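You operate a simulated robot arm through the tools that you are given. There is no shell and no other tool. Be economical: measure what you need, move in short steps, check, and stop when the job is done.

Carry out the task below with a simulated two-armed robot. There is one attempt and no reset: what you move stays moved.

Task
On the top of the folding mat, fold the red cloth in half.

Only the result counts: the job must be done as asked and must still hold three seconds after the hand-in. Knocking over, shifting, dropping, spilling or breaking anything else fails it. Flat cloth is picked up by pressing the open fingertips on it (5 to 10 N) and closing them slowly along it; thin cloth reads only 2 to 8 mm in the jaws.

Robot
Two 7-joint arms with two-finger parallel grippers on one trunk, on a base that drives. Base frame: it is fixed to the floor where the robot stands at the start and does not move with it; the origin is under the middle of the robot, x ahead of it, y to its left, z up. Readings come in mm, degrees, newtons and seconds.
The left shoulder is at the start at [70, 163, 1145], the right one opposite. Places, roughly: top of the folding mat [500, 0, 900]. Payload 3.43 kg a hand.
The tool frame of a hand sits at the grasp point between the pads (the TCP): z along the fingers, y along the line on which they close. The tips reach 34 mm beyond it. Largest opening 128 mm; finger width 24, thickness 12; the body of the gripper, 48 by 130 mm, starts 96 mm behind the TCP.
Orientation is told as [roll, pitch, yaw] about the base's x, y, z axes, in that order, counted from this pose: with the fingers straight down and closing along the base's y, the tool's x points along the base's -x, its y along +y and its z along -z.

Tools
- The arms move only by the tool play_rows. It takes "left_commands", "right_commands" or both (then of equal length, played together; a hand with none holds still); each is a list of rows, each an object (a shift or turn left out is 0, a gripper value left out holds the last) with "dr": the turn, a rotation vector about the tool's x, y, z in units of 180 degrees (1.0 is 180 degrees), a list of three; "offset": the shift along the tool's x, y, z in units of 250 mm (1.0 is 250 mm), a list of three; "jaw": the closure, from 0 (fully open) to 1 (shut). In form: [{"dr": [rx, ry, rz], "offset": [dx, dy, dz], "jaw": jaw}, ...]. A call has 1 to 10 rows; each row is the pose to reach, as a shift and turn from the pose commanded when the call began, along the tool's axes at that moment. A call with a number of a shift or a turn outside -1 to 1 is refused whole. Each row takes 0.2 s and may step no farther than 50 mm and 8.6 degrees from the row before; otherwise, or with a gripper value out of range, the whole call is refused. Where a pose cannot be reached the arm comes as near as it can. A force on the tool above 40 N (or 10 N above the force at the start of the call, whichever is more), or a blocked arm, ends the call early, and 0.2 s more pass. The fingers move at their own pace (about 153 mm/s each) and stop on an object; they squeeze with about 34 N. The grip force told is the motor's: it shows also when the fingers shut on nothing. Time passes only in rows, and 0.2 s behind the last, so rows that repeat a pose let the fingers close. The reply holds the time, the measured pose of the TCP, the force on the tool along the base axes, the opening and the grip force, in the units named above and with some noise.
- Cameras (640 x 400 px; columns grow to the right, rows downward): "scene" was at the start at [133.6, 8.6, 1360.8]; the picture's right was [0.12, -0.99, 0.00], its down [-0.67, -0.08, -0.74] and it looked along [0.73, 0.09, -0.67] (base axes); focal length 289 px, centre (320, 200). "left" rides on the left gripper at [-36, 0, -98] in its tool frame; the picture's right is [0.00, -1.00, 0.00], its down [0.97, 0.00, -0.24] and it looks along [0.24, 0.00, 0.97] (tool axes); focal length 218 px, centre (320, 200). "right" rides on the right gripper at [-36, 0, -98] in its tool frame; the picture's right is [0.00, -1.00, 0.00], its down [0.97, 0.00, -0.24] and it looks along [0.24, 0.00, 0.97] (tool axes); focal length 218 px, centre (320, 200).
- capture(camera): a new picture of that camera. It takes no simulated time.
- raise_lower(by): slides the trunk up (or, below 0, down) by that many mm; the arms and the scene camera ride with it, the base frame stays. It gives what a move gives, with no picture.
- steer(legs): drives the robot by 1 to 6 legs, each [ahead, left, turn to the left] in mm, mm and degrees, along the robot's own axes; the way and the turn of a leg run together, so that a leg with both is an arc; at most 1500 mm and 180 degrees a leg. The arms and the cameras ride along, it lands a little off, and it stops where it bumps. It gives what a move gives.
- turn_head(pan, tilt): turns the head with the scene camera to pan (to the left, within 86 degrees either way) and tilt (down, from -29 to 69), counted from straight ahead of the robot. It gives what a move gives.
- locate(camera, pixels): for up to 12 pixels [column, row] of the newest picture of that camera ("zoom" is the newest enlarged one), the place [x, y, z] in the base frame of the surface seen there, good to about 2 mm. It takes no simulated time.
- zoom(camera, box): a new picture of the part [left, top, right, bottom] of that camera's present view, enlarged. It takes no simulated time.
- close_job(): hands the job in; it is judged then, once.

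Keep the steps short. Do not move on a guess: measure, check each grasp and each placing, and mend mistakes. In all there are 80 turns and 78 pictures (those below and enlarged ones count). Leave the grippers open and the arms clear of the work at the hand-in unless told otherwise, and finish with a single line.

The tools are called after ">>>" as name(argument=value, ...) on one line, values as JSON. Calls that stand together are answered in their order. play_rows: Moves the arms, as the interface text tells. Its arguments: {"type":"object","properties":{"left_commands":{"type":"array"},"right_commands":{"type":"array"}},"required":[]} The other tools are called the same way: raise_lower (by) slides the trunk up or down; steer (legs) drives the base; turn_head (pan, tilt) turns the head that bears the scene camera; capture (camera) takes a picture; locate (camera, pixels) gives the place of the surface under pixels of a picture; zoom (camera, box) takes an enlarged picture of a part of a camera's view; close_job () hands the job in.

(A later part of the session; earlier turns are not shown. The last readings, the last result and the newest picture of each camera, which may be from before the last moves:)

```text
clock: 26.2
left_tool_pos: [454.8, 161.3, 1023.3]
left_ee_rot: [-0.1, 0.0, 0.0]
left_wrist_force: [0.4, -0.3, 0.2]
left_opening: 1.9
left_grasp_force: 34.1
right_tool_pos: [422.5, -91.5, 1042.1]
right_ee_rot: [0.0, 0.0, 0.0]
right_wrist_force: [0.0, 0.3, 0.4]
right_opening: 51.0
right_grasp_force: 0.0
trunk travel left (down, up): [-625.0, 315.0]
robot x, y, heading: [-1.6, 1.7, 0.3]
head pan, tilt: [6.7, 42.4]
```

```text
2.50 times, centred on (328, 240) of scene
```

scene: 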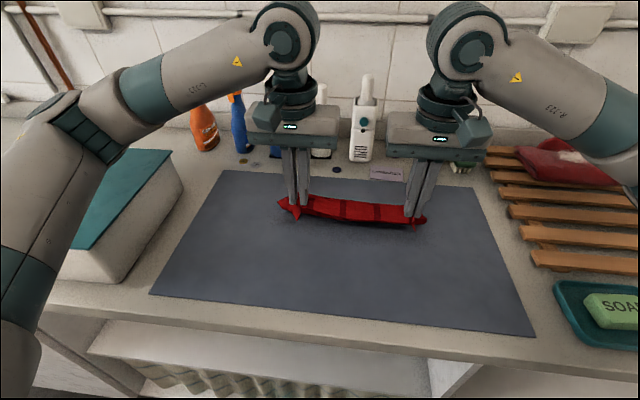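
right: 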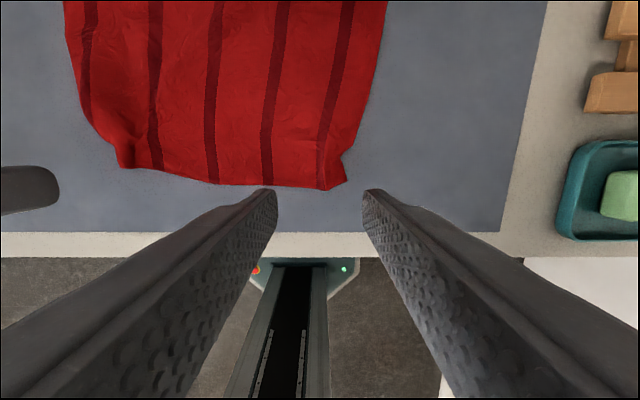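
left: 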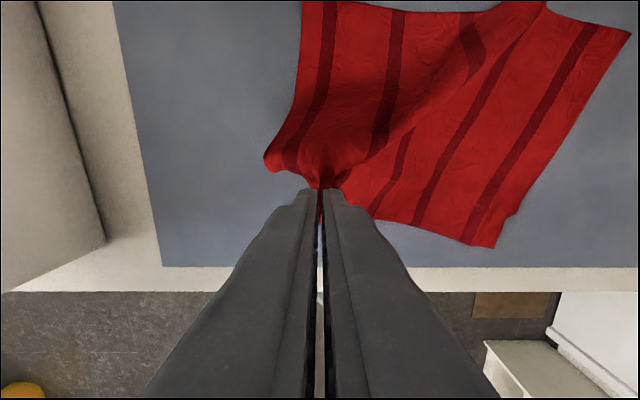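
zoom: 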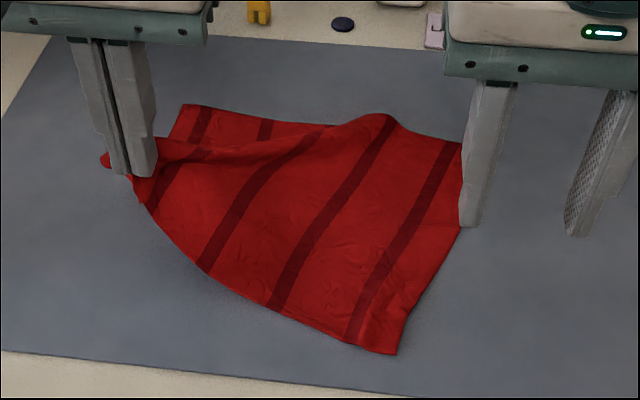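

That pulled the whole cloth to the left a bit, but the corner flap is out now (left picture, col 265, row 160). I bring it down while moving back inward (−y, +x) so the flap trails outward.

>>> play_rows(left_commands=[{"offset": [0, -0.02, 0.1]}, {"offset": [-0.01, -0.05, 0.19]}, {"offset": [-0.03, -0.09, 0.25]}, {"offset": [-0.04, -0.12, 0.28]}, {"offset": [-0.05, -0.15, 0.31]}, {"offset": [-0.05, -0.15, 0.325]}, {"offset": [-0.05, -0.15, 0.325]}])

>>> capture(camera="left")

>>> zoom(camera="scene", box=[200, 160, 456, 320])

```text
clock: 27.8
left_tool_pos: [462.6, 117.5, 957.1]
left_ee_rot: [0.4, -1.4, 0.2]
left_wrist_force: [0.2, -0.3, 0.6]
left_opening: 1.7
left_grasp_force: 33.4
right_tool_pos: [412.5, -98.1, 1047.1]
right_ee_rot: [0.5, -0.6, 0.0]
right_wrist_force: [-1.8, 0.2, -0.1]
right_opening: 51.1
right_grasp_force: 0.1
trunk travel left (down, up): [-625.0, 315.0]
robot x, y, heading: [0.3, 4.7, -0.1]
head pan, tilt: [6.7, 42.4]
```

```text
42 pictures are left
```

left: 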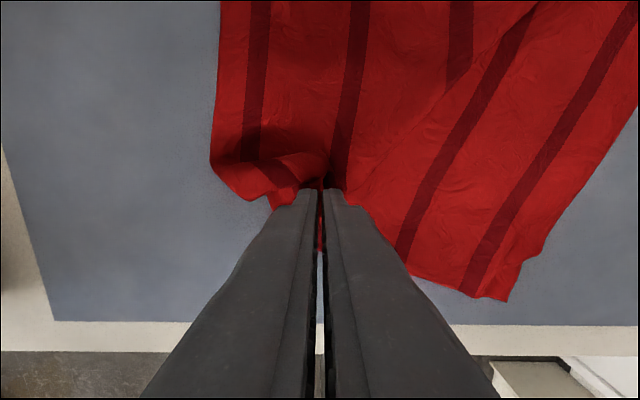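

```text
2.50 times, centred on (328, 240) of scene
```

zoom: 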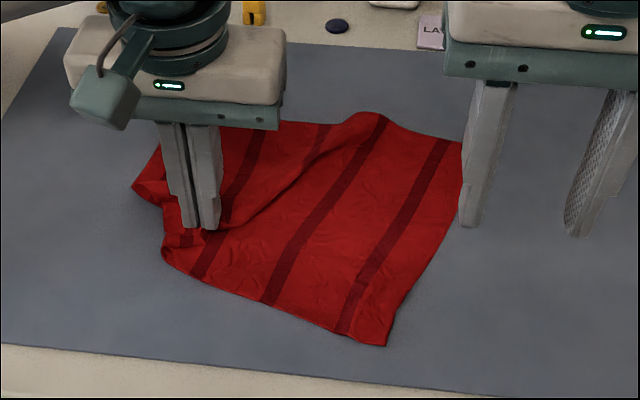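

The flap lies out now, but both arms feel cramped this close in. I release here with the jaws opening gradually, rise, and then drive the base back for a clear view and a better reach.

>>> play_rows(left_commands=[{"offset": [0, 0, 0], "jaw": 0.8}, {"offset": [0, 0, 0], "jaw": 0.6}, {"offset": [0, 0, -0.1]}, {"offset": [0, 0, -0.25]}, {"offset": [0, 0, -0.4]}, {"offset": [0, 0.06, -0.55]}], right_commands=[{"offset": [0, 0, 0]}, {"offset": [-0.02, 0, 0]}, {"offset": [-0.1, 0, 0]}, {"offset": [-0.18, -0.06, -0.05]}, {"offset": [-0.25, -0.12, -0.1]}, {"offset": [-0.25, -0.12, -0.15]}])

>>> steer(legs=[[-120, 0, 0]])

>>> capture(camera="scene")

```text
clock: 29.2
left_tool_pos: [467.6, 138.6, 1080.0]
left_ee_rot: [-0.1, 0.1, 0.0]
left_wrist_force: [0.2, -0.7, 0.5]
left_opening: 51.0
left_grasp_force: 0.1
right_tool_pos: [484.4, -117.7, 1079.3]
right_ee_rot: [0.0, 0.1, 0.0]
right_wrist_force: [1.1, -0.1, 0.9]
right_opening: 50.9
right_grasp_force: 0.0
trunk travel left (down, up): [-625.0, 315.0]
robot x, y, heading: [0.7, -2.6, -0.1]
head pan, tilt: [6.7, 42.4]
```

```text
clock: 30.4
left_tool_pos: [348.9, 138.6, 1081.5]
left_ee_rot: [0.0, -0.1, 0.1]
left_wrist_force: [1.0, 0.1, 0.2]
left_opening: 51.1
left_grasp_force: 0.0
right_tool_pos: [365.6, -119.5, 1078.6]
right_ee_rot: [-0.1, 0.0, 0.0]
right_wrist_force: [0.5, -0.2, 0.0]
right_opening: 51.2
right_grasp_force: 0.1
trunk travel left (down, up): [-625.0, 315.0]
robot x, y, heading: [-122.0, -1.7, 0.0]
head pan, tilt: [6.7, 42.4]
```

```text
40 pictures are left
```

scene: 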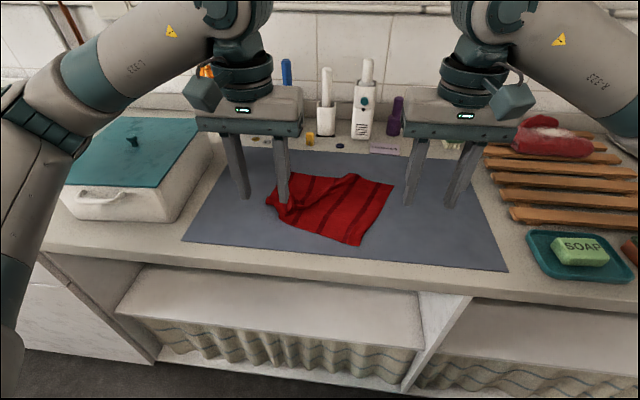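

The base is 122 mm back. I zoom on the cloth.

>>> zoom(camera="scene", box=[240, 150, 416, 260])

>>> capture(camera="left")

```text
3.64 times, centred on (328, 205) of scene
```

zoom: 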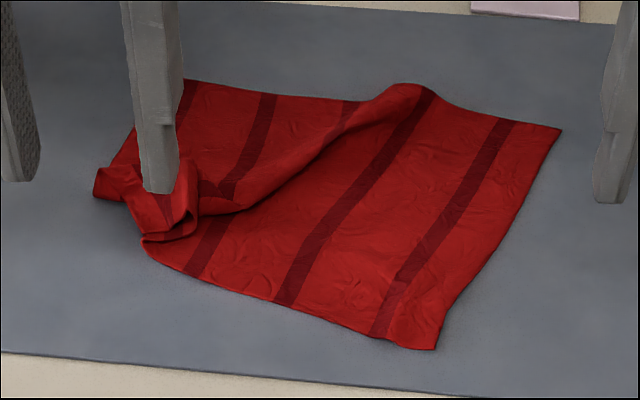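

```text
38 pictures are left
```

left: 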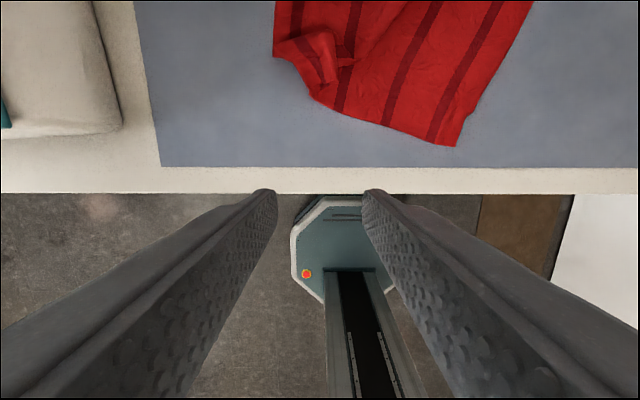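

There is a diagonal wrinkle and the near-left corner is bunched. My plan is to take the two clean far corners, lift the whole cloth so it hangs smooth, and then lay the bottom half and fold the top over it toward the robot, with the hands leaning back in free space. I measure the far corners.

>>> locate(camera="zoom", pixels=[[188, 82], [270, 95], [340, 101], [420, 86], [500, 118], [560, 131], [535, 180], [437, 348], [150, 250], [95, 185], [130, 140]])

```text
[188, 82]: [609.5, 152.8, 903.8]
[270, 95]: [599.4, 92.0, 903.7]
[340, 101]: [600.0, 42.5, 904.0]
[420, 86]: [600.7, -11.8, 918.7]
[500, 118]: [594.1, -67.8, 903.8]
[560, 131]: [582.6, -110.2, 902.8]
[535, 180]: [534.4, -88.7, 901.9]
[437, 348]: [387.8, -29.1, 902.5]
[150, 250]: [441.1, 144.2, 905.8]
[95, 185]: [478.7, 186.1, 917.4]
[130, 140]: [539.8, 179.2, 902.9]
```

The far edge now runs from about (610, 155) to (583, −110). I bring both hands above these corners at z = 1000, leaning 20 degrees so the fingers point back toward the robot, with the jaws at 30 mm.

>>> play_rows(left_commands=[{"offset": [-0.165, 0, 0.02], "dr": [0, 0.02, 0], "jaw": 0.766}, {"offset": [-0.33, 0, 0.08], "dr": [0, 0.04, 0]}, {"offset": [-0.495, 0, 0.14], "dr": [0, 0.06, 0]}, {"offset": [-0.66, 0, 0.2], "dr": [0, 0.08, 0]}, {"offset": [-0.825, 0, 0.26], "dr": [0, 0.1, 0]}, {"offset": [-0.99, 0, 0.324], "dr": [0, 0.111, 0]}], right_commands=[{"offset": [-0.145, 0.024, 0.02], "dr": [0, 0.02, 0], "jaw": 0.766}, {"offset": [-0.29, 0.048, 0.08], "dr": [0, 0.04, 0]}, {"offset": [-0.44, 0.07, 0.14], "dr": [0, 0.06, 0]}, {"offset": [-0.59, 0.094, 0.2], "dr": [0, 0.08, 0]}, {"offset": [-0.735, 0.118, 0.26], "dr": [0, 0.1, 0]}, {"offset": [-0.88, 0.142, 0.316], "dr": [0, 0.111, 0]}])

>>> capture(camera="left")

>>> capture(camera="right")

```text
clock: 31.8
left_tool_pos: [598.3, 137.8, 997.6]
left_ee_rot: [0.0, 20.1, 0.1]
left_wrist_force: [0.8, 0.3, -0.5]
left_opening: 29.9
left_grasp_force: 0.2
right_tool_pos: [586.9, -84.1, 997.8]
right_ee_rot: [0.1, 20.2, 0.1]
right_wrist_force: [0.8, 0.2, -0.7]
right_opening: 29.7
right_grasp_force: 0.1
trunk travel left (down, up): [-625.0, 315.0]
robot x, y, heading: [-120.4, -2.5, -0.1]
head pan, tilt: [6.7, 42.4]
```

```text
37 pictures are left
```

left: 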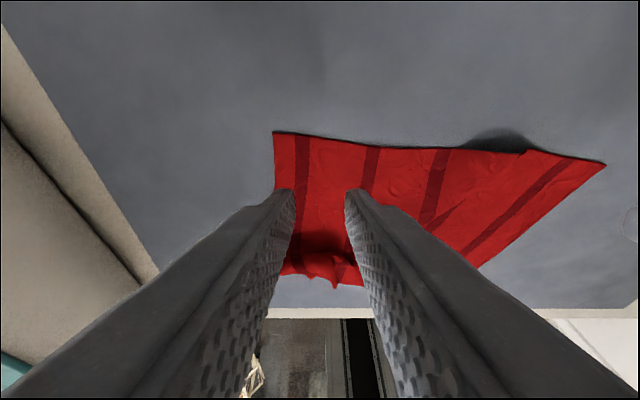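

```text
36 pictures are left
```

right: 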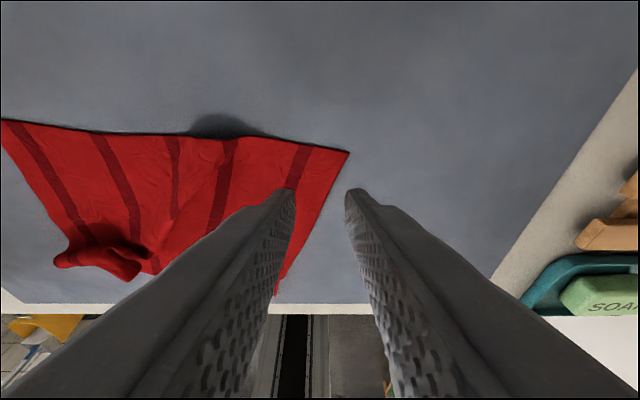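

>>> locate(camera="left", pixels=[[275, 134], [285, 150], [330, 143], [400, 150], [276, 170], [604, 164], [550, 230]])

>>> locate(camera="right", pixels=[[347, 153], [300, 147], [260, 142], [335, 175], [310, 220], [4, 122]])

```text
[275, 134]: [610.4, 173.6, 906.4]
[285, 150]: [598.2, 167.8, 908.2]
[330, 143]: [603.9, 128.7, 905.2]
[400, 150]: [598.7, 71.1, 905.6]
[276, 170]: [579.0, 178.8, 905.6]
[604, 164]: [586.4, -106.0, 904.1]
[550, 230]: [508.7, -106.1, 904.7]
```

```text
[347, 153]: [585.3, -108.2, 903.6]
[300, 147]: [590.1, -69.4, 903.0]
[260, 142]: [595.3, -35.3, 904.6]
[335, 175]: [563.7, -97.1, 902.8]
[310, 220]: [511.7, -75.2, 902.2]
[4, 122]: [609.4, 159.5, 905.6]
```

The corners are left (610, 172) and right (586, −107). I shift left by (+9, +7) and right by (+3, +12), and lower both to z ≈ 944, just above contact.

>>> play_rows(left_commands=[{"offset": [-0.035, 0.028, 0.06]}, {"offset": [-0.07, 0.028, 0.125]}, {"offset": [-0.106, 0.028, 0.187]}, {"offset": [-0.106, 0.028, 0.187]}], right_commands=[{"offset": [-0.028, 0.048, 0.065]}, {"offset": [-0.056, 0.048, 0.13]}, {"offset": [-0.084, 0.048, 0.195]}, {"offset": [-0.084, 0.048, 0.195]}])

>>> capture(camera="left")

>>> capture(camera="right")

```text
clock: 32.8
left_tool_pos: [604.5, 145.7, 946.5]
left_ee_rot: [0.0, 20.0, 0.1]
left_wrist_force: [-0.7, 0.1, 0.3]
left_opening: 30.0
left_grasp_force: 0.0
right_tool_pos: [588.4, -71.6, 948.4]
right_ee_rot: [0.0, 20.0, 0.0]
right_wrist_force: [-0.7, -0.5, 0.4]
right_opening: 29.8
right_grasp_force: 0.0
trunk travel left (down, up): [-625.0, 315.0]
robot x, y, heading: [-121.9, -1.5, 0.2]
head pan, tilt: [6.7, 42.4]
```

```text
35 pictures are left
```

left: 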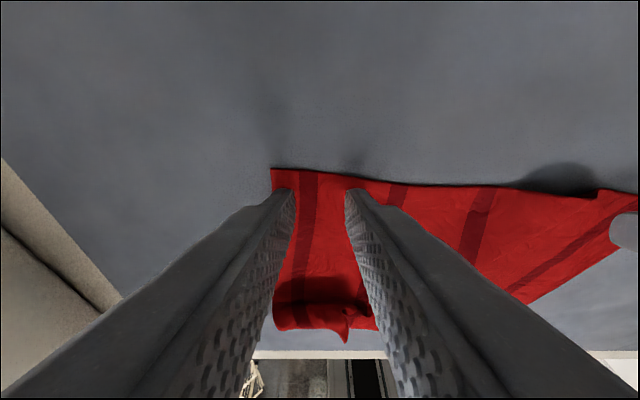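

```text
34 pictures are left
```

right: 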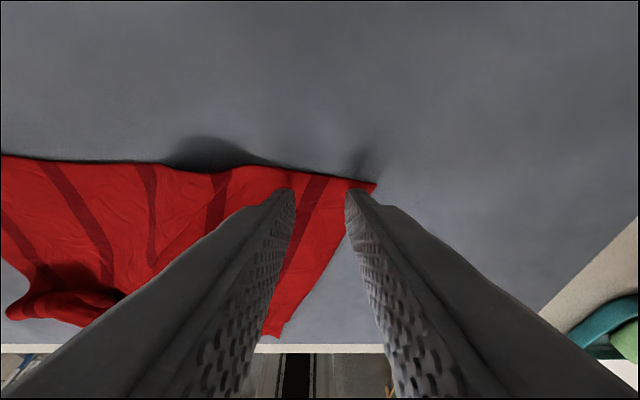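

The placement looks good at both corners. I lower 6 mm toward contact.

>>> play_rows(left_commands=[{"offset": [-0.004, 0, 0.011]}, {"offset": [-0.008, 0, 0.0226]}, {"offset": [-0.008, 0, 0.0226]}], right_commands=[{"offset": [-0.004, 0, 0.011]}, {"offset": [-0.008, 0, 0.0226]}, {"offset": [-0.008, 0, 0.0226]}])

```text
clock: 33.6
left_tool_pos: [604.1, 145.3, 942.0]
left_ee_rot: [0.1, 20.1, 0.1]
left_wrist_force: [0.7, 0.4, -0.3]
left_opening: 30.1
left_grasp_force: 0.0
right_tool_pos: [588.4, -71.7, 942.5]
right_ee_rot: [0.0, 20.0, -0.1]
right_wrist_force: [-0.6, 0.1, 0.1]
right_opening: 30.1
right_grasp_force: 0.0
trunk travel left (down, up): [-625.0, 315.0]
robot x, y, heading: [-120.5, 0.8, 0.1]
head pan, tilt: [6.7, 42.4]
```

>>> play_rows(left_commands=[{"offset": [-0.0015, 0, 0.004]}, {"offset": [-0.003, 0, 0.008]}, {"offset": [-0.003, 0, 0.008]}], right_commands=[{"offset": [-0.0015, 0, 0.004]}, {"offset": [-0.003, 0, 0.008]}, {"offset": [-0.003, 0, 0.008]}])

```text
clock: 34.4
left_tool_pos: [603.8, 145.0, 940.2]
left_ee_rot: [-0.1, 19.9, 0.1]
left_wrist_force: [2.7, 1.2, 8.9]
left_opening: 29.8
left_grasp_force: 0.1
right_tool_pos: [588.3, -70.9, 939.7]
right_ee_rot: [-0.1, 19.9, 0.0]
right_wrist_force: [1.7, -0.8, 2.9]
right_opening: 30.0
right_grasp_force: 0.0
trunk travel left (down, up): [-625.0, 315.0]
robot x, y, heading: [-119.3, -0.0, -0.0]
head pan, tilt: [6.7, 42.4]
```

The left presses at 9 N and the right at 3 N. I add 0.3 mm on the left and 0.9 mm on the right and close slowly.

>>> play_rows(left_commands=[{"offset": [0, 0, 0.001]}, {"offset": [0, 0, 0.001], "jaw": 0.79}, {"offset": [0, 0, 0.001], "jaw": 0.82}, {"offset": [0, 0, 0.001], "jaw": 0.85}, {"offset": [0, 0, 0.001], "jaw": 0.88}, {"offset": [0, 0, 0.001], "jaw": 0.91}, {"offset": [0, 0, 0.001], "jaw": 0.94}, {"offset": [0, 0, 0.001], "jaw": 0.97}, {"offset": [0, 0, 0.001], "jaw": 1.0}, {"offset": [0, 0, 0.001], "jaw": 1.0}], right_commands=[{"offset": [-0.001, 0, 0.0035]}, {"offset": [-0.001, 0, 0.0035], "jaw": 0.79}, {"offset": [-0.001, 0, 0.0035], "jaw": 0.82}, {"offset": [-0.001, 0, 0.0035], "jaw": 0.85}, {"offset": [-0.001, 0, 0.0035], "jaw": 0.88}, {"offset": [-0.001, 0, 0.0035], "jaw": 0.91}, {"offset": [-0.001, 0, 0.0035], "jaw": 0.94}, {"offset": [-0.001, 0, 0.0035], "jaw": 0.97}, {"offset": [-0.001, 0, 0.0035], "jaw": 1.0}, {"offset": [-0.001, 0, 0.0035], "jaw": 1.0}])

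>>> capture(camera="left")

>>> capture(camera="right")

```text
clock: 36.6
left_tool_pos: [603.9, 145.9, 940.3]
left_ee_rot: [0.1, 19.9, 0.1]
left_wrist_force: [-0.6, -3.2, 8.6]
left_opening: 1.9
left_grasp_force: 33.7
right_tool_pos: [586.5, -72.6, 940.6]
right_ee_rot: [0.0, 20.0, 0.1]
right_wrist_force: [0.3, 5.2, 8.8]
right_opening: 2.0
right_grasp_force: 33.8
trunk travel left (down, up): [-625.0, 315.0]
robot x, y, heading: [-122.9, -3.2, -0.1]
head pan, tilt: [6.7, 42.4]
```

```text
33 pictures are left
```

left: 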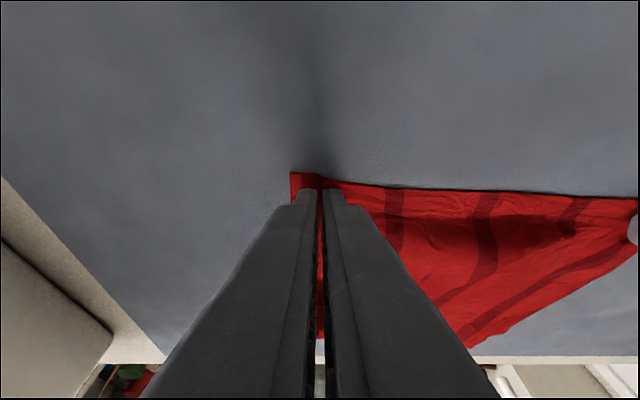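

```text
32 pictures are left
```

right: 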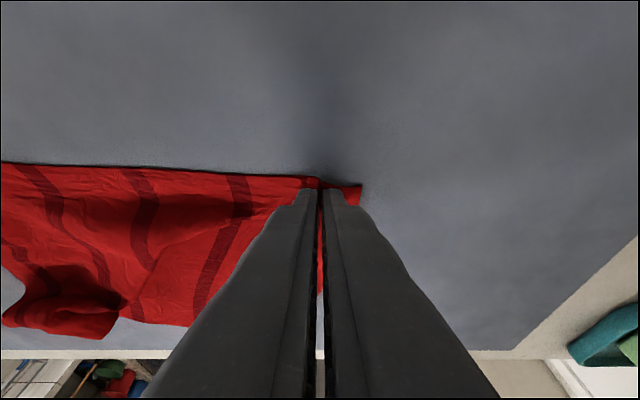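

Both jaws hold cloth (1.9 and 2.0 mm) with a taut edge between them. I lift 220 mm while coming back 90 mm so the whole cloth hangs free.

>>> play_rows(left_commands=[{"offset": [0.08, -0.006, -0.1]}, {"offset": [0.18, -0.006, -0.2]}, {"offset": [0.28, -0.006, -0.31]}, {"offset": [0.38, -0.006, -0.42]}, {"offset": [0.48, -0.006, -0.53]}, {"offset": [0.56, -0.006, -0.62]}, {"offset": [0.639, -0.006, -0.704]}, {"offset": [0.639, -0.006, -0.704]}, {"offset": [0.639, -0.006, -0.704]}], right_commands=[{"offset": [0.08, 0.006, -0.1]}, {"offset": [0.18, 0.006, -0.2]}, {"offset": [0.28, 0.006, -0.31]}, {"offset": [0.38, 0.006, -0.42]}, {"offset": [0.48, 0.006, -0.53]}, {"offset": [0.56, 0.006, -0.62]}, {"offset": [0.639, 0.006, -0.704]}, {"offset": [0.639, 0.006, -0.704]}, {"offset": [0.639, 0.006, -0.704]}])

>>> capture(camera="scene")

```text
clock: 38.6
left_tool_pos: [514.9, 144.7, 1158.0]
left_ee_rot: [0.0, 20.0, 0.2]
left_wrist_force: [-0.7, -0.6, -0.1]
left_opening: 1.8
left_grasp_force: 34.0
right_tool_pos: [498.8, -71.1, 1160.2]
right_ee_rot: [0.0, 20.0, 0.0]
right_wrist_force: [0.4, 1.2, 0.0]
right_opening: 1.8
right_grasp_force: 33.9
trunk travel left (down, up): [-625.0, 315.0]
robot x, y, heading: [-116.8, 0.2, 0.3]
head pan, tilt: [6.7, 42.4]
```

```text
31 pictures are left
```

scene: 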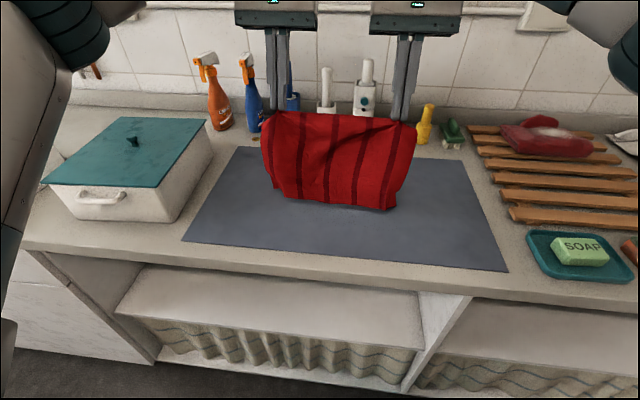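

The cloth hangs smooth and straight. I raise it 40 mm more and turn both hands about y, by 81 degrees, to −61, so the fingers point forward away from the robot.

>>> play_rows(left_commands=[{"offset": [0.03, 0, -0.08], "dr": [0, -0.045, 0]}, {"offset": [0.055, 0, -0.15], "dr": [0, -0.09, 0]}, {"offset": [0.055, 0, -0.15], "dr": [0, -0.135, 0]}, {"offset": [0.055, 0, -0.15], "dr": [0, -0.18, 0]}, {"offset": [0.055, 0, -0.15], "dr": [0, -0.225, 0]}, {"offset": [0.055, 0, -0.15], "dr": [0, -0.27, 0]}, {"offset": [0.055, 0, -0.15], "dr": [0, -0.315, 0]}, {"offset": [0.055, 0, -0.15], "dr": [0, -0.36, 0]}, {"offset": [0.055, 0, -0.15], "dr": [0, -0.405, 0]}, {"offset": [0.055, 0, -0.15], "dr": [0, -0.45, 0]}], right_commands=[{"offset": [0.03, 0, -0.08], "dr": [0, -0.045, 0]}, {"offset": [0.055, 0, -0.15], "dr": [0, -0.09, 0]}, {"offset": [0.055, 0, -0.15], "dr": [0, -0.135, 0]}, {"offset": [0.055, 0, -0.15], "dr": [0, -0.18, 0]}, {"offset": [0.055, 0, -0.15], "dr": [0, -0.225, 0]}, {"offset": [0.055, 0, -0.15], "dr": [0, -0.27, 0]}, {"offset": [0.055, 0, -0.15], "dr": [0, -0.315, 0]}, {"offset": [0.055, 0, -0.15], "dr": [0, -0.36, 0]}, {"offset": [0.055, 0, -0.15], "dr": [0, -0.405, 0]}, {"offset": [0.055, 0, -0.15], "dr": [0, -0.45, 0]}])

>>> capture(camera="scene")

```text
clock: 40.8
left_tool_pos: [513.5, 144.6, 1198.8]
left_ee_rot: [-0.1, -61.2, 0.2]
left_wrist_force: [-1.9, -1.3, 0.1]
left_opening: 2.0
left_grasp_force: 34.0
right_tool_pos: [498.5, -70.2, 1199.4]
right_ee_rot: [0.0, -61.1, 0.0]
right_wrist_force: [-0.2, 0.7, 0.0]
right_opening: 1.7
right_grasp_force: 34.2
trunk travel left (down, up): [-625.0, 315.0]
robot x, y, heading: [-117.8, 3.0, 0.0]
head pan, tilt: [6.7, 42.4]
```

```text
30 pictures are left
```

scene: 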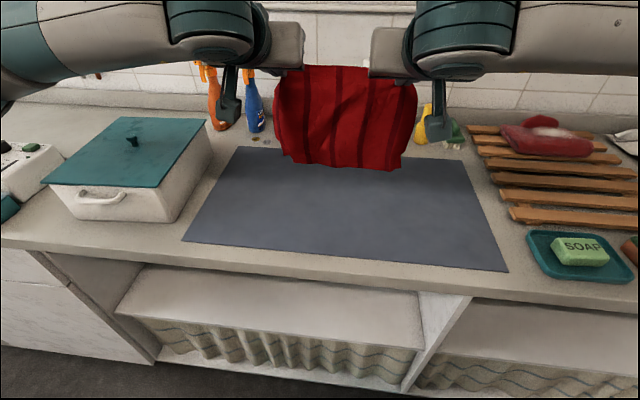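

The hands stand at −61 degrees and the cloth hangs freely. I square both hands at the same x, turn 15 degrees more (to −76) and lower until the bottom edge is just above the mat at x ≈ 516.

>>> play_rows(left_commands=[{"offset": [0.08, 0, 0.008], "dr": [0, -0.021, 0]}, {"offset": [0.155, 0, 0.017], "dr": [0, -0.042, 0]}, {"offset": [0.232, 0, 0.025], "dr": [0, -0.063, 0]}, {"offset": [0.31, 0, 0.034], "dr": [0, -0.083, 0]}, {"offset": [0.31, 0, 0.034], "dr": [0, -0.083, 0]}, {"offset": [0.31, 0, 0.034], "dr": [0, -0.083, 0]}], right_commands=[{"offset": [0.07, 0, 0.021], "dr": [0, -0.021, 0]}, {"offset": [0.14, 0, 0.043], "dr": [0, -0.042, 0]}, {"offset": [0.21, 0, 0.064], "dr": [0, -0.063, 0]}, {"offset": [0.281, 0, 0.086], "dr": [0, -0.083, 0]}, {"offset": [0.281, 0, 0.086], "dr": [0, -0.083, 0]}, {"offset": [0.281, 0, 0.086], "dr": [0, -0.083, 0]}])

>>> capture(camera="scene")

```text
clock: 42.2
left_tool_pos: [483.9, 144.1, 1126.5]
left_ee_rot: [0.0, -75.9, 0.1]
left_wrist_force: [-0.7, -1.3, -0.1]
left_opening: 1.9
left_grasp_force: 34.0
right_tool_pos: [485.1, -70.3, 1126.5]
right_ee_rot: [-0.1, -75.9, 0.1]
right_wrist_force: [0.4, 0.2, 0.0]
right_opening: 1.9
right_grasp_force: 33.4
trunk travel left (down, up): [-625.0, 315.0]
robot x, y, heading: [-117.8, -0.6, 0.2]
head pan, tilt: [6.7, 42.4]
```

```text
29 pictures are left
```

scene: 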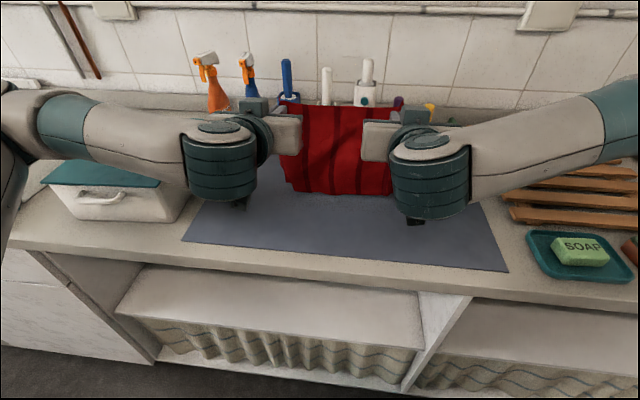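

The bottom edge hangs just over the mat. Before going down I check the heights of the arm parts that hang lowest and the nearby pot.

>>> locate(camera="scene", pixels=[[222, 195], [241, 206], [416, 221], [430, 210], [140, 170], [30, 135], [160, 185], [540, 170], [330, 193], [296, 188], [388, 194], [300, 225]])

>>> zoom(camera="scene", box=[180, 80, 500, 280])

```text
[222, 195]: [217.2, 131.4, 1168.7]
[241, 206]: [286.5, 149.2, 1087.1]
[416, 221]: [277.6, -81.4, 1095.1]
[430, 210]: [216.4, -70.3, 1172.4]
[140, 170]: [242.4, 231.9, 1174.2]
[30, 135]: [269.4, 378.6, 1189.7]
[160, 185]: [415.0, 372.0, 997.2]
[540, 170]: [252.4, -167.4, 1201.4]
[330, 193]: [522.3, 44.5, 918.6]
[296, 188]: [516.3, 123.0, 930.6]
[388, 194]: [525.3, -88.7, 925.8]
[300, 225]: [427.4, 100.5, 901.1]
```

```text
2.00 times, centred on (340, 180) of scene
```

zoom: 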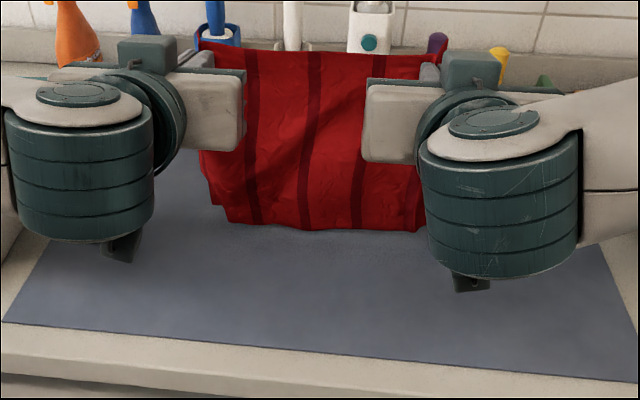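

The left forearm would come near the pot if I reached forward here. So I drive the base 80 mm back and 40 mm to the right with the cloth hanging, which keeps the work well on the mat and the forearms clear.

>>> steer(legs=[[-80, -40, 0]])

>>> capture(camera="scene")

```text
clock: 43.3
left_tool_pos: [404.0, 103.3, 1127.7]
left_ee_rot: [0.0, -75.9, 0.0]
left_wrist_force: [-0.6, -2.1, 0.1]
left_opening: 1.9
left_grasp_force: 33.5
right_tool_pos: [402.9, -111.3, 1126.2]
right_ee_rot: [0.1, -75.9, -0.1]
right_wrist_force: [-0.1, 0.7, 0.2]
right_opening: 1.8
right_grasp_force: 34.4
trunk travel left (down, up): [-625.0, 315.0]
robot x, y, heading: [-198.2, -35.2, 0.1]
head pan, tilt: [6.7, 42.4]
```

```text
27 pictures are left
```

scene: 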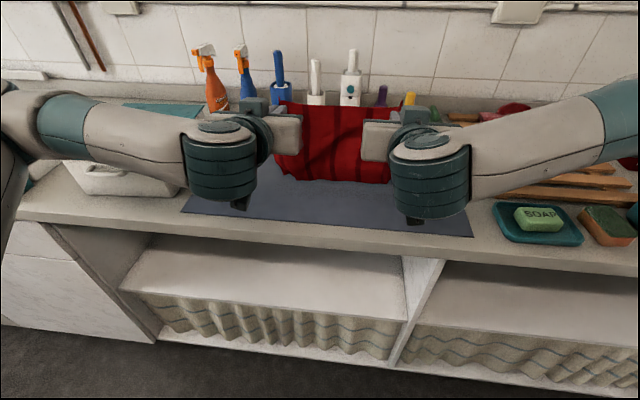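

The hanging edge now stands over x ≈ 436, well on the mat. I touch the bottom edge down and lay the lower half by moving forward 110 mm while coming down 125 mm.

>>> play_rows(left_commands=[{"offset": [0.078, 0, 0.02]}, {"offset": [0.078, 0, 0.02]}, {"offset": [0.14, 0, 0.097]}, {"offset": [0.199, 0, 0.194]}, {"offset": [0.257, 0, 0.291]}, {"offset": [0.307, 0, 0.387]}, {"offset": [0.35, 0, 0.48]}, {"offset": [0.378, 0, 0.549]}, {"offset": [0.378, 0, 0.549]}], right_commands=[{"offset": [0.078, 0, 0.02]}, {"offset": [0.078, 0, 0.02]}, {"offset": [0.14, 0, 0.097]}, {"offset": [0.199, 0, 0.194]}, {"offset": [0.257, 0, 0.291]}, {"offset": [0.307, 0, 0.387]}, {"offset": [0.35, 0, 0.48]}, {"offset": [0.378, 0, 0.549]}, {"offset": [0.378, 0, 0.549]}])

>>> zoom(camera="scene", box=[180, 80, 500, 280])

```text
clock: 45.3
left_tool_pos: [514.5, 90.5, 1011.6]
left_ee_rot: [0.6, -75.4, 0.1]
left_wrist_force: [0.1, 0.3, -0.2]
left_opening: 1.8
left_grasp_force: 33.7
left hand out of reach, approached as far as the arm can: row 7, 8, 9
right_tool_pos: [514.2, -111.7, 1002.9]
right_ee_rot: [0.0, -75.9, 0.0]
right_wrist_force: [0.4, 0.7, 0.2]
right_opening: 1.9
right_grasp_force: 33.9
trunk travel left (down, up): [-625.0, 315.0]
robot x, y, heading: [-199.7, -35.8, 0.0]
head pan, tilt: [6.7, 42.4]
```

```text
2.00 times, centred on (340, 180) of scene
```

zoom: 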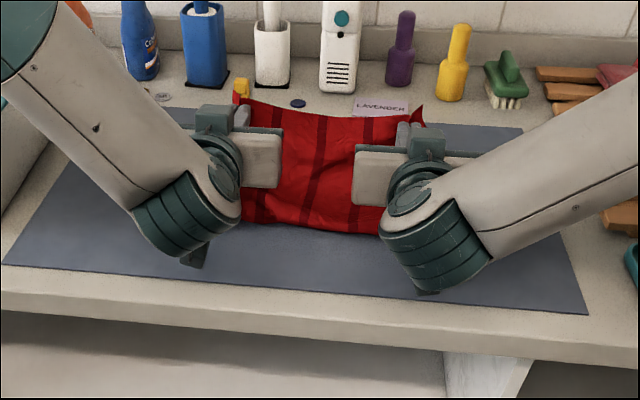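

The lower half is laid, but the left arm hit its limit (z 1011 instead of 1003, 13 mm off in y). I lift the hands 80 mm in place and then let the trunk sink 80 mm, so the hands come back to the same spot with an easier arm pose.

>>> play_rows(left_commands=[{"offset": [-0.1, 0, -0.026]}, {"offset": [-0.2, 0, -0.052]}, {"offset": [-0.31, 0, -0.078]}, {"offset": [-0.31, 0, -0.078]}], right_commands=[{"offset": [-0.1, 0, -0.026]}, {"offset": [-0.2, 0, -0.052]}, {"offset": [-0.31, 0, -0.078]}, {"offset": [-0.31, 0, -0.078]}])

>>> raise_lower(by=-80)

>>> zoom(camera="scene", box=[180, 80, 500, 280])

```text
clock: 46.3
left_tool_pos: [514.8, 89.4, 1090.3]
left_ee_rot: [0.1, -75.9, 0.0]
left_wrist_force: [-0.5, -0.7, 0.1]
left_opening: 1.9
left_grasp_force: 33.8
right_tool_pos: [514.8, -111.8, 1081.0]
right_ee_rot: [-0.1, -75.8, 0.0]
right_wrist_force: [-0.7, -0.2, -0.1]
right_opening: 1.5
right_grasp_force: 34.2
trunk travel left (down, up): [-625.0, 315.0]
robot x, y, heading: [-198.6, -40.7, -0.1]
head pan, tilt: [6.7, 42.4]
```

```text
clock: 47.5
left_tool_pos: [513.0, 88.2, 1012.1]
left_ee_rot: [0.0, -76.0, 0.1]
left_wrist_force: [-0.4, -0.2, -0.8]
left_opening: 1.8
left_grasp_force: 33.7
right_tool_pos: [512.7, -112.5, 1002.3]
right_ee_rot: [0.1, -75.9, 0.0]
right_wrist_force: [-0.4, 0.0, 0.9]
right_opening: 1.7
right_grasp_force: 34.0
trunk travel left (down, up): [-545.0, 395.0]
robot x, y, heading: [-197.7, -39.3, 0.0]
head pan, tilt: [6.7, 42.4]
```

```text
2.00 times, centred on (340, 180) of scene
```

zoom: 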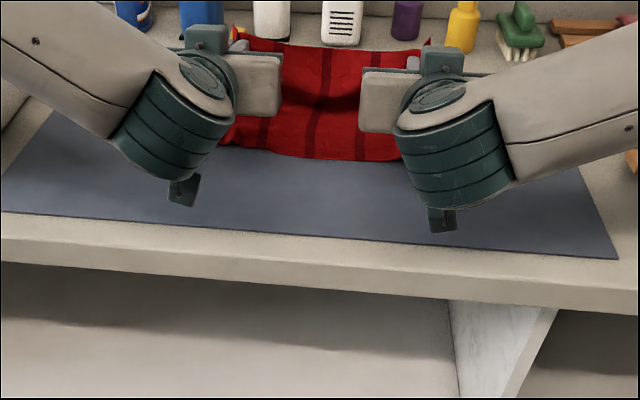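

The hands are in place. Before folding over I measure where the lower layer's near edge lies.

>>> locate(camera="zoom", pixels=[[226, 143], [260, 150], [300, 157], [350, 160], [385, 160], [240, 45], [330, 48], [428, 45], [320, 100]])

```text
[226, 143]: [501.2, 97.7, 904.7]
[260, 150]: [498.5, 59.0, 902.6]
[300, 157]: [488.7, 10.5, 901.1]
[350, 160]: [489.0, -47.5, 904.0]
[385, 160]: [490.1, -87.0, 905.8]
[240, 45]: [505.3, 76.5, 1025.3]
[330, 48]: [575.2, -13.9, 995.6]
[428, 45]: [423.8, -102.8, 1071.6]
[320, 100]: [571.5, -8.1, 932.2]
```

The lower edge was drawn forward a little and lies at x ≈ 490 (right) to 500 (left). So I bring the top edge down and back by only 44 mm (right) and 34 mm (left), correcting the left hand's y and z as well, and stop about 18 mm above the mat.

>>> play_rows(left_commands=[{"offset": [0.089, 0.01, 0.022]}, {"offset": [0.18, 0.02, 0.024]}, {"offset": [0.254, 0.03, 0.006]}, {"offset": [0.316, 0.04, -0.024]}, {"offset": [0.355, 0.052, -0.051]}, {"offset": [0.355, 0.052, -0.051]}], right_commands=[{"offset": [0.078, 0, 0.02]}, {"offset": [0.161, 0, 0.016]}, {"offset": [0.231, 0, -0.016]}, {"offset": [0.287, 0, -0.06]}, {"offset": [0.33, 0, -0.098]}, {"offset": [0.33, 0, -0.098]}])

>>> zoom(camera="scene", box=[180, 80, 500, 280])

>>> capture(camera="left")

```text
clock: 48.9
left_tool_pos: [479.0, 92.0, 934.4]
left_ee_rot: [0.6, -75.6, 0.1]
left_wrist_force: [0.3, 0.8, -0.3]
left_opening: 1.8
left_grasp_force: 34.3
left hand out of reach, approached as far as the arm can: row 4, 5, 6
right_tool_pos: [470.1, -112.1, 926.8]
right_ee_rot: [0.0, -76.0, 0.0]
right_wrist_force: [0.3, -0.5, -0.2]
right_opening: 1.8
right_grasp_force: 34.2
trunk travel left (down, up): [-545.0, 395.0]
robot x, y, heading: [-199.1, -41.5, -0.0]
head pan, tilt: [6.7, 42.4]
```

```text
2.00 times, centred on (340, 180) of scene
```

zoom: 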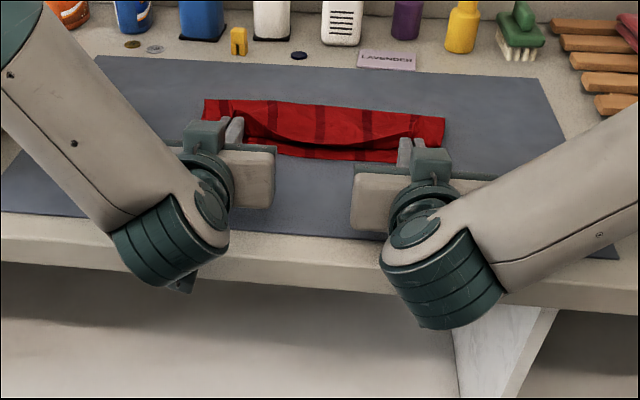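

```text
23 pictures are left
```

left: 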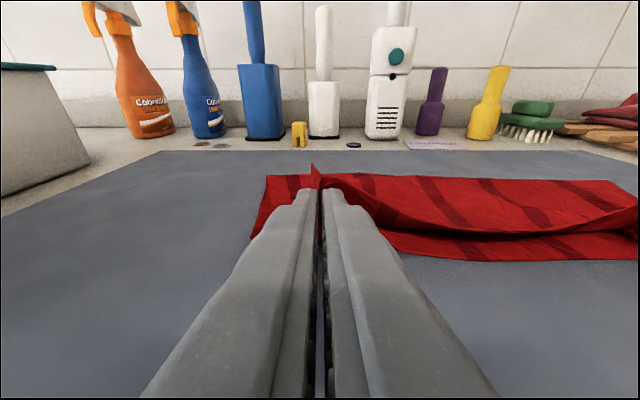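

The fold looks good now: the top layer leans the right way. Only the left hand is again at its limit, 13 mm too far inside and 8 mm high, so the edge sags in the middle. I lift both a little with left outward 14 mm, then sink the trunk 50 mm.

>>> play_rows(left_commands=[{"offset": [-0.095, 0.02, 0.007]}, {"offset": [-0.189, 0.056, 0.014]}, {"offset": [-0.189, 0.056, 0.014]}], right_commands=[{"offset": [-0.095, 0, 0.007]}, {"offset": [-0.189, 0, 0.014]}, {"offset": [-0.189, 0, 0.014]}])

>>> raise_lower(by=-45)

>>> zoom(camera="scene", box=[180, 60, 500, 260])

```text
clock: 49.7
left_tool_pos: [493.5, 104.5, 980.6]
left_ee_rot: [0.2, -75.9, -0.1]
left_wrist_force: [-0.5, -2.3, 0.2]
left_opening: 1.8
left_grasp_force: 34.1
right_tool_pos: [485.7, -113.6, 972.2]
right_ee_rot: [0.2, -76.0, -0.3]
right_wrist_force: [0.6, 3.3, -0.5]
right_opening: 1.6
right_grasp_force: 33.8
trunk travel left (down, up): [-545.0, 395.0]
robot x, y, heading: [-200.7, -40.6, 0.0]
head pan, tilt: [6.7, 42.4]
```

```text
clock: 50.6
left_tool_pos: [493.3, 105.2, 936.1]
left_ee_rot: [0.1, -75.9, 0.0]
left_wrist_force: [0.0, -2.6, 0.1]
left_opening: 1.9
left_grasp_force: 33.9
right_tool_pos: [484.8, -111.2, 928.2]
right_ee_rot: [0.0, -75.9, 0.0]
right_wrist_force: [-0.1, 3.4, 0.6]
right_opening: 2.1
right_grasp_force: 33.8
trunk travel left (down, up): [-500.0, 440.0]
robot x, y, heading: [-201.9, -38.4, 0.1]
head pan, tilt: [6.7, 42.4]
```

```text
2.00 times, centred on (340, 160) of scene
```

zoom: 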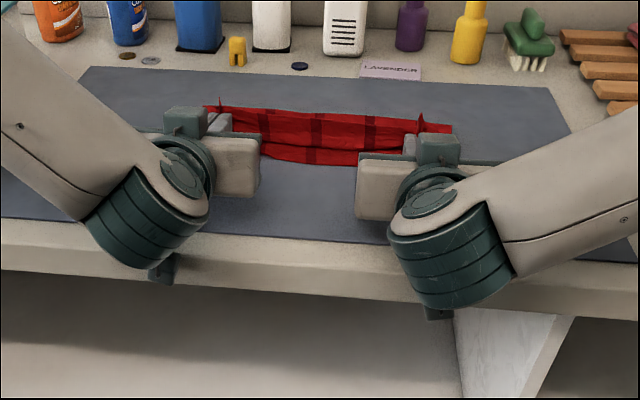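

The edge is taut and both hands are within reach. I measure the lower layer's near edge and the top edge once more.

>>> locate(camera="zoom", pixels=[[266, 154], [300, 161], [345, 165], [270, 143], [310, 148], [350, 153], [300, 125], [300, 112], [220, 110], [450, 128], [340, 118]])

>>> capture(camera="right")

>>> capture(camera="left")

```text
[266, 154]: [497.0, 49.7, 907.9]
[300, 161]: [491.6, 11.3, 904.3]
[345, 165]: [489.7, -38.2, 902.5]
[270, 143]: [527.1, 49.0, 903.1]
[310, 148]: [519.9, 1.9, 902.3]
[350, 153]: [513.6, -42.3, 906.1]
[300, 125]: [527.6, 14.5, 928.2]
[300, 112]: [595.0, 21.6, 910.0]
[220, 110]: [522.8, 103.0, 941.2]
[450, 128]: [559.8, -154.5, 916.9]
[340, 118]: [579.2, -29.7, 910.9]
```

```text
21 pictures are left
```

right: 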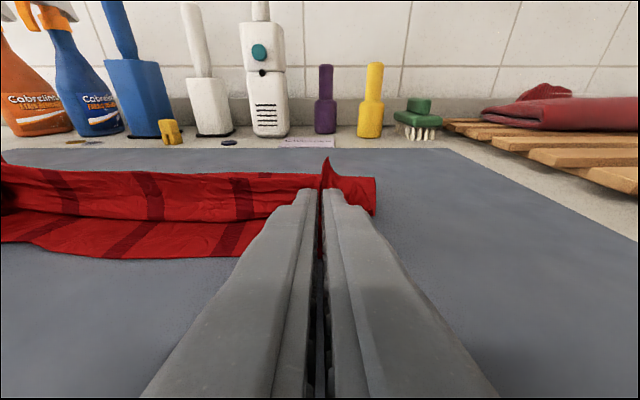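

```text
20 pictures are left
```

left: 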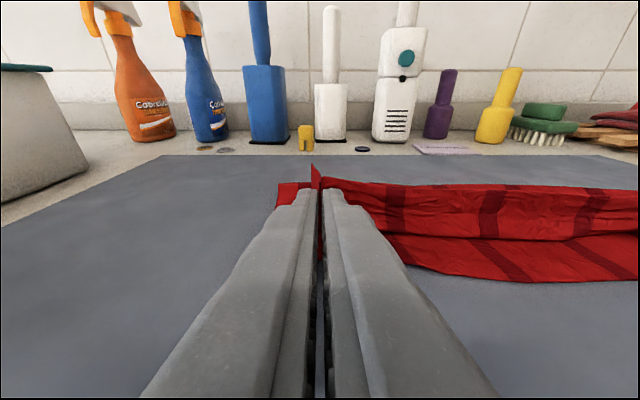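

The pinched hem stands up slightly at both tips and leans the right way. I bring both hands 10 mm back and down (right 12 mm, left 19 mm) so the tips rest about on the lower layer.

>>> play_rows(left_commands=[{"offset": [0.042, 0, -0.012]}, {"offset": [0.084, 0, -0.024]}, {"offset": [0.084, 0, -0.024]}], right_commands=[{"offset": [0.028, 0, -0.014]}, {"offset": [0.056, 0, -0.027]}, {"offset": [0.056, 0, -0.027]}])

>>> capture(camera="left")

```text
clock: 51.4
left_tool_pos: [482.8, 104.8, 923.7]
left_ee_rot: [-0.2, -76.5, 0.4]
left_wrist_force: [14.6, -2.2, 23.9]
left_opening: 1.8
left_grasp_force: 33.6
right_tool_pos: [475.0, -111.8, 922.6]
right_ee_rot: [1.0, -76.8, -1.1]
right_wrist_force: [16.6, 4.6, 37.0]
right_opening: 1.8
right_grasp_force: 33.9
trunk travel left (down, up): [-500.0, 440.0]
robot x, y, heading: [-200.0, -38.5, 0.0]
head pan, tilt: [6.7, 42.4]
```

```text
19 pictures are left
```

left: 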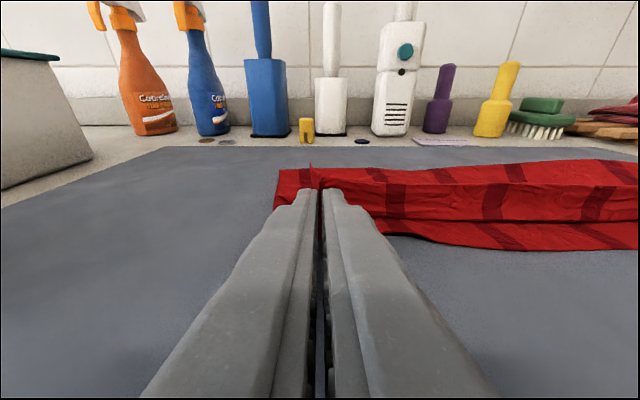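

The tips touch (24 and 37 N), so I ease up 4–5 mm, open slowly to about 35 mm, and pause before any retreat.

>>> play_rows(left_commands=[{"offset": [-0.016, 0, -0.004]}, {"offset": [-0.016, 0, -0.004], "jaw": 0.95}, {"offset": [-0.016, 0, -0.004], "jaw": 0.88}, {"offset": [-0.016, 0, -0.004], "jaw": 0.8}, {"offset": [-0.016, 0, -0.004], "jaw": 0.73}, {"offset": [-0.016, 0, -0.004]}], right_commands=[{"offset": [-0.02, 0, -0.005]}, {"offset": [-0.02, 0, -0.005], "jaw": 0.95}, {"offset": [-0.02, 0, -0.005], "jaw": 0.88}, {"offset": [-0.02, 0, -0.005], "jaw": 0.8}, {"offset": [-0.02, 0, -0.005], "jaw": 0.73}, {"offset": [-0.02, 0, -0.005]}])

>>> capture(camera="left")

>>> capture(camera="right")

```text
clock: 52.8
left_tool_pos: [479.2, 105.7, 923.5]
left_ee_rot: [0.0, -76.2, 0.0]
left_wrist_force: [3.9, -6.3, 20.7]
left_opening: 26.2
left_grasp_force: 0.1
right_tool_pos: [470.7, -109.9, 924.0]
right_ee_rot: [0.1, -76.3, 0.0]
right_wrist_force: [-0.6, 6.8, 24.7]
right_opening: 27.0
right_grasp_force: 0.1
trunk travel left (down, up): [-500.0, 440.0]
robot x, y, heading: [-200.6, -40.4, 0.1]
head pan, tilt: [6.7, 42.4]
```

```text
18 pictures are left
```

left: 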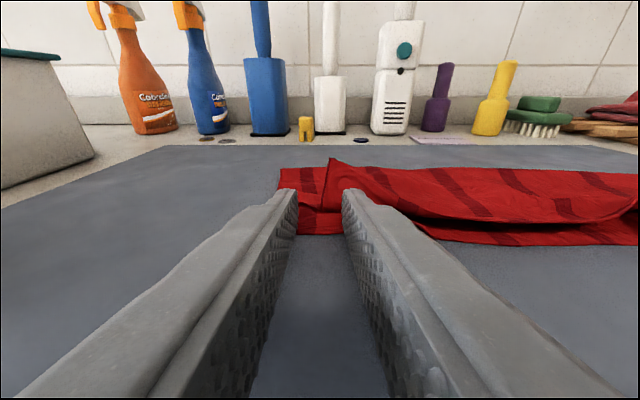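

```text
17 pictures are left
```

right: 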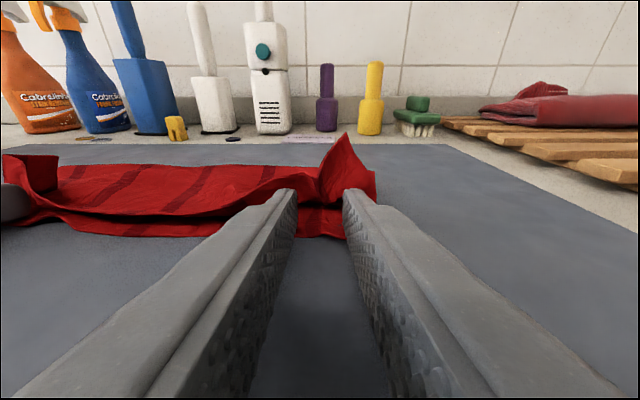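

The cloth is released, and the small corner tips stand up. I draw both hands straight back 80 mm and up, out of the way, then look.

>>> play_rows(left_commands=[{"offset": [-0.01, 0, -0.06]}, {"offset": [-0.015, 0, -0.2]}, {"offset": [-0.1, 0, -0.34]}, {"offset": [-0.28, 0, -0.36]}, {"offset": [-0.46, 0, -0.38]}, {"offset": [-0.6, 0, -0.4]}, {"offset": [-0.6, 0, -0.4]}], right_commands=[{"offset": [-0.01, 0, -0.06]}, {"offset": [-0.015, 0, -0.2]}, {"offset": [-0.1, 0, -0.34]}, {"offset": [-0.28, 0, -0.36]}, {"offset": [-0.46, 0, -0.38]}, {"offset": [-0.6, 0, -0.4]}, {"offset": [-0.6, 0, -0.4]}])

>>> capture(camera="scene")

```text
clock: 54.4
left_tool_pos: [423.5, 104.6, 1090.2]
left_ee_rot: [0.1, -76.0, 0.0]
left_wrist_force: [0.0, 0.1, 0.3]
left_opening: 34.6
left_grasp_force: 0.0
right_tool_pos: [414.1, -112.6, 1089.9]
right_ee_rot: [0.0, -75.9, 0.0]
right_wrist_force: [0.5, -0.5, 0.7]
right_opening: 34.5
right_grasp_force: 0.1
trunk travel left (down, up): [-500.0, 440.0]
robot x, y, heading: [-199.3, -38.0, 0.2]
head pan, tilt: [6.7, 42.4]
```

```text
16 pictures are left
```

scene: 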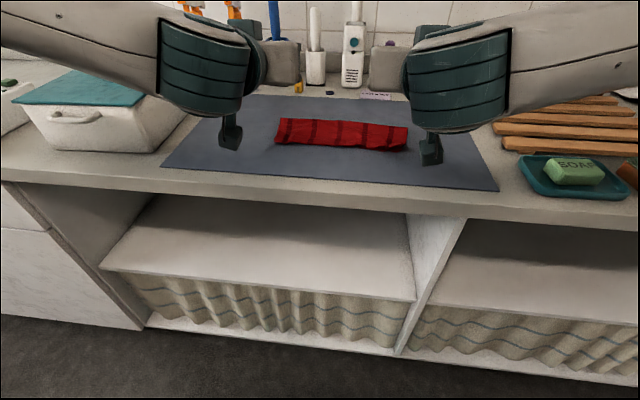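

The cloth is folded over. I raise the trunk 200 mm for a better view from above and zoom in.

>>> raise_lower(by=200)

>>> capture(camera="scene")

```text
clock: 56.6
left_tool_pos: [421.8, 105.0, 1290.4]
left_ee_rot: [0.0, -75.9, 0.1]
left_wrist_force: [0.2, 0.3, -0.3]
left_opening: 34.1
left_grasp_force: 0.1
right_tool_pos: [414.8, -112.3, 1291.2]
right_ee_rot: [0.0, -75.9, 0.0]
right_wrist_force: [0.4, 1.1, -0.6]
right_opening: 34.5
right_grasp_force: 0.1
trunk travel left (down, up): [-700.0, 240.0]
robot x, y, heading: [-195.3, -43.5, 0.3]
head pan, tilt: [6.7, 42.4]
```

```text
15 pictures are left
```

scene: 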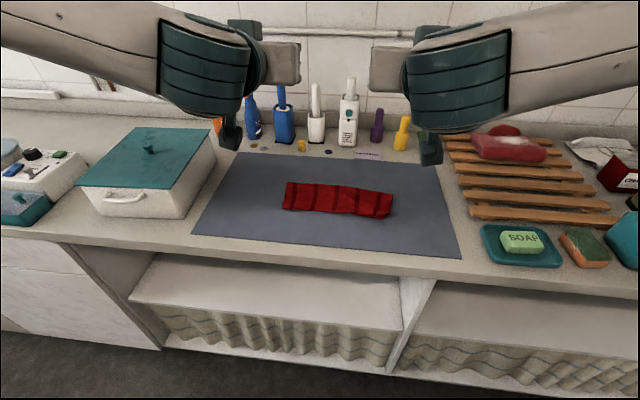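

>>> zoom(camera="scene", box=[272, 165, 400, 245])

```text
5.00 times, centred on (336, 205) of scene
```

zoom: 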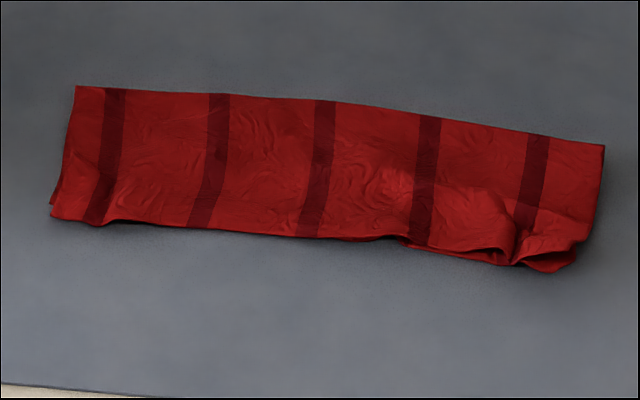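

That is a neat half fold with the edges matching. I measure its outline and the near edge to verify.

>>> locate(camera="zoom", pixels=[[76, 88], [325, 103], [603, 147], [52, 212], [195, 226], [310, 236], [400, 240], [500, 262], [570, 262], [585, 235], [460, 225], [515, 255]])

```text
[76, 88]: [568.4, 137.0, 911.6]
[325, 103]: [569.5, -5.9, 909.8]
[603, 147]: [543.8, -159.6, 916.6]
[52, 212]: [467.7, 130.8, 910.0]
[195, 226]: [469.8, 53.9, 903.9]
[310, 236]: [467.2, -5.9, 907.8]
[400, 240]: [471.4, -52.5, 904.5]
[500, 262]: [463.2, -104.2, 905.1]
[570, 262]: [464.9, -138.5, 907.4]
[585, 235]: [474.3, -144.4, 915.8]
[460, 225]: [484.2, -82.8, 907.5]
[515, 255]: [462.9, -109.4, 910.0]
```

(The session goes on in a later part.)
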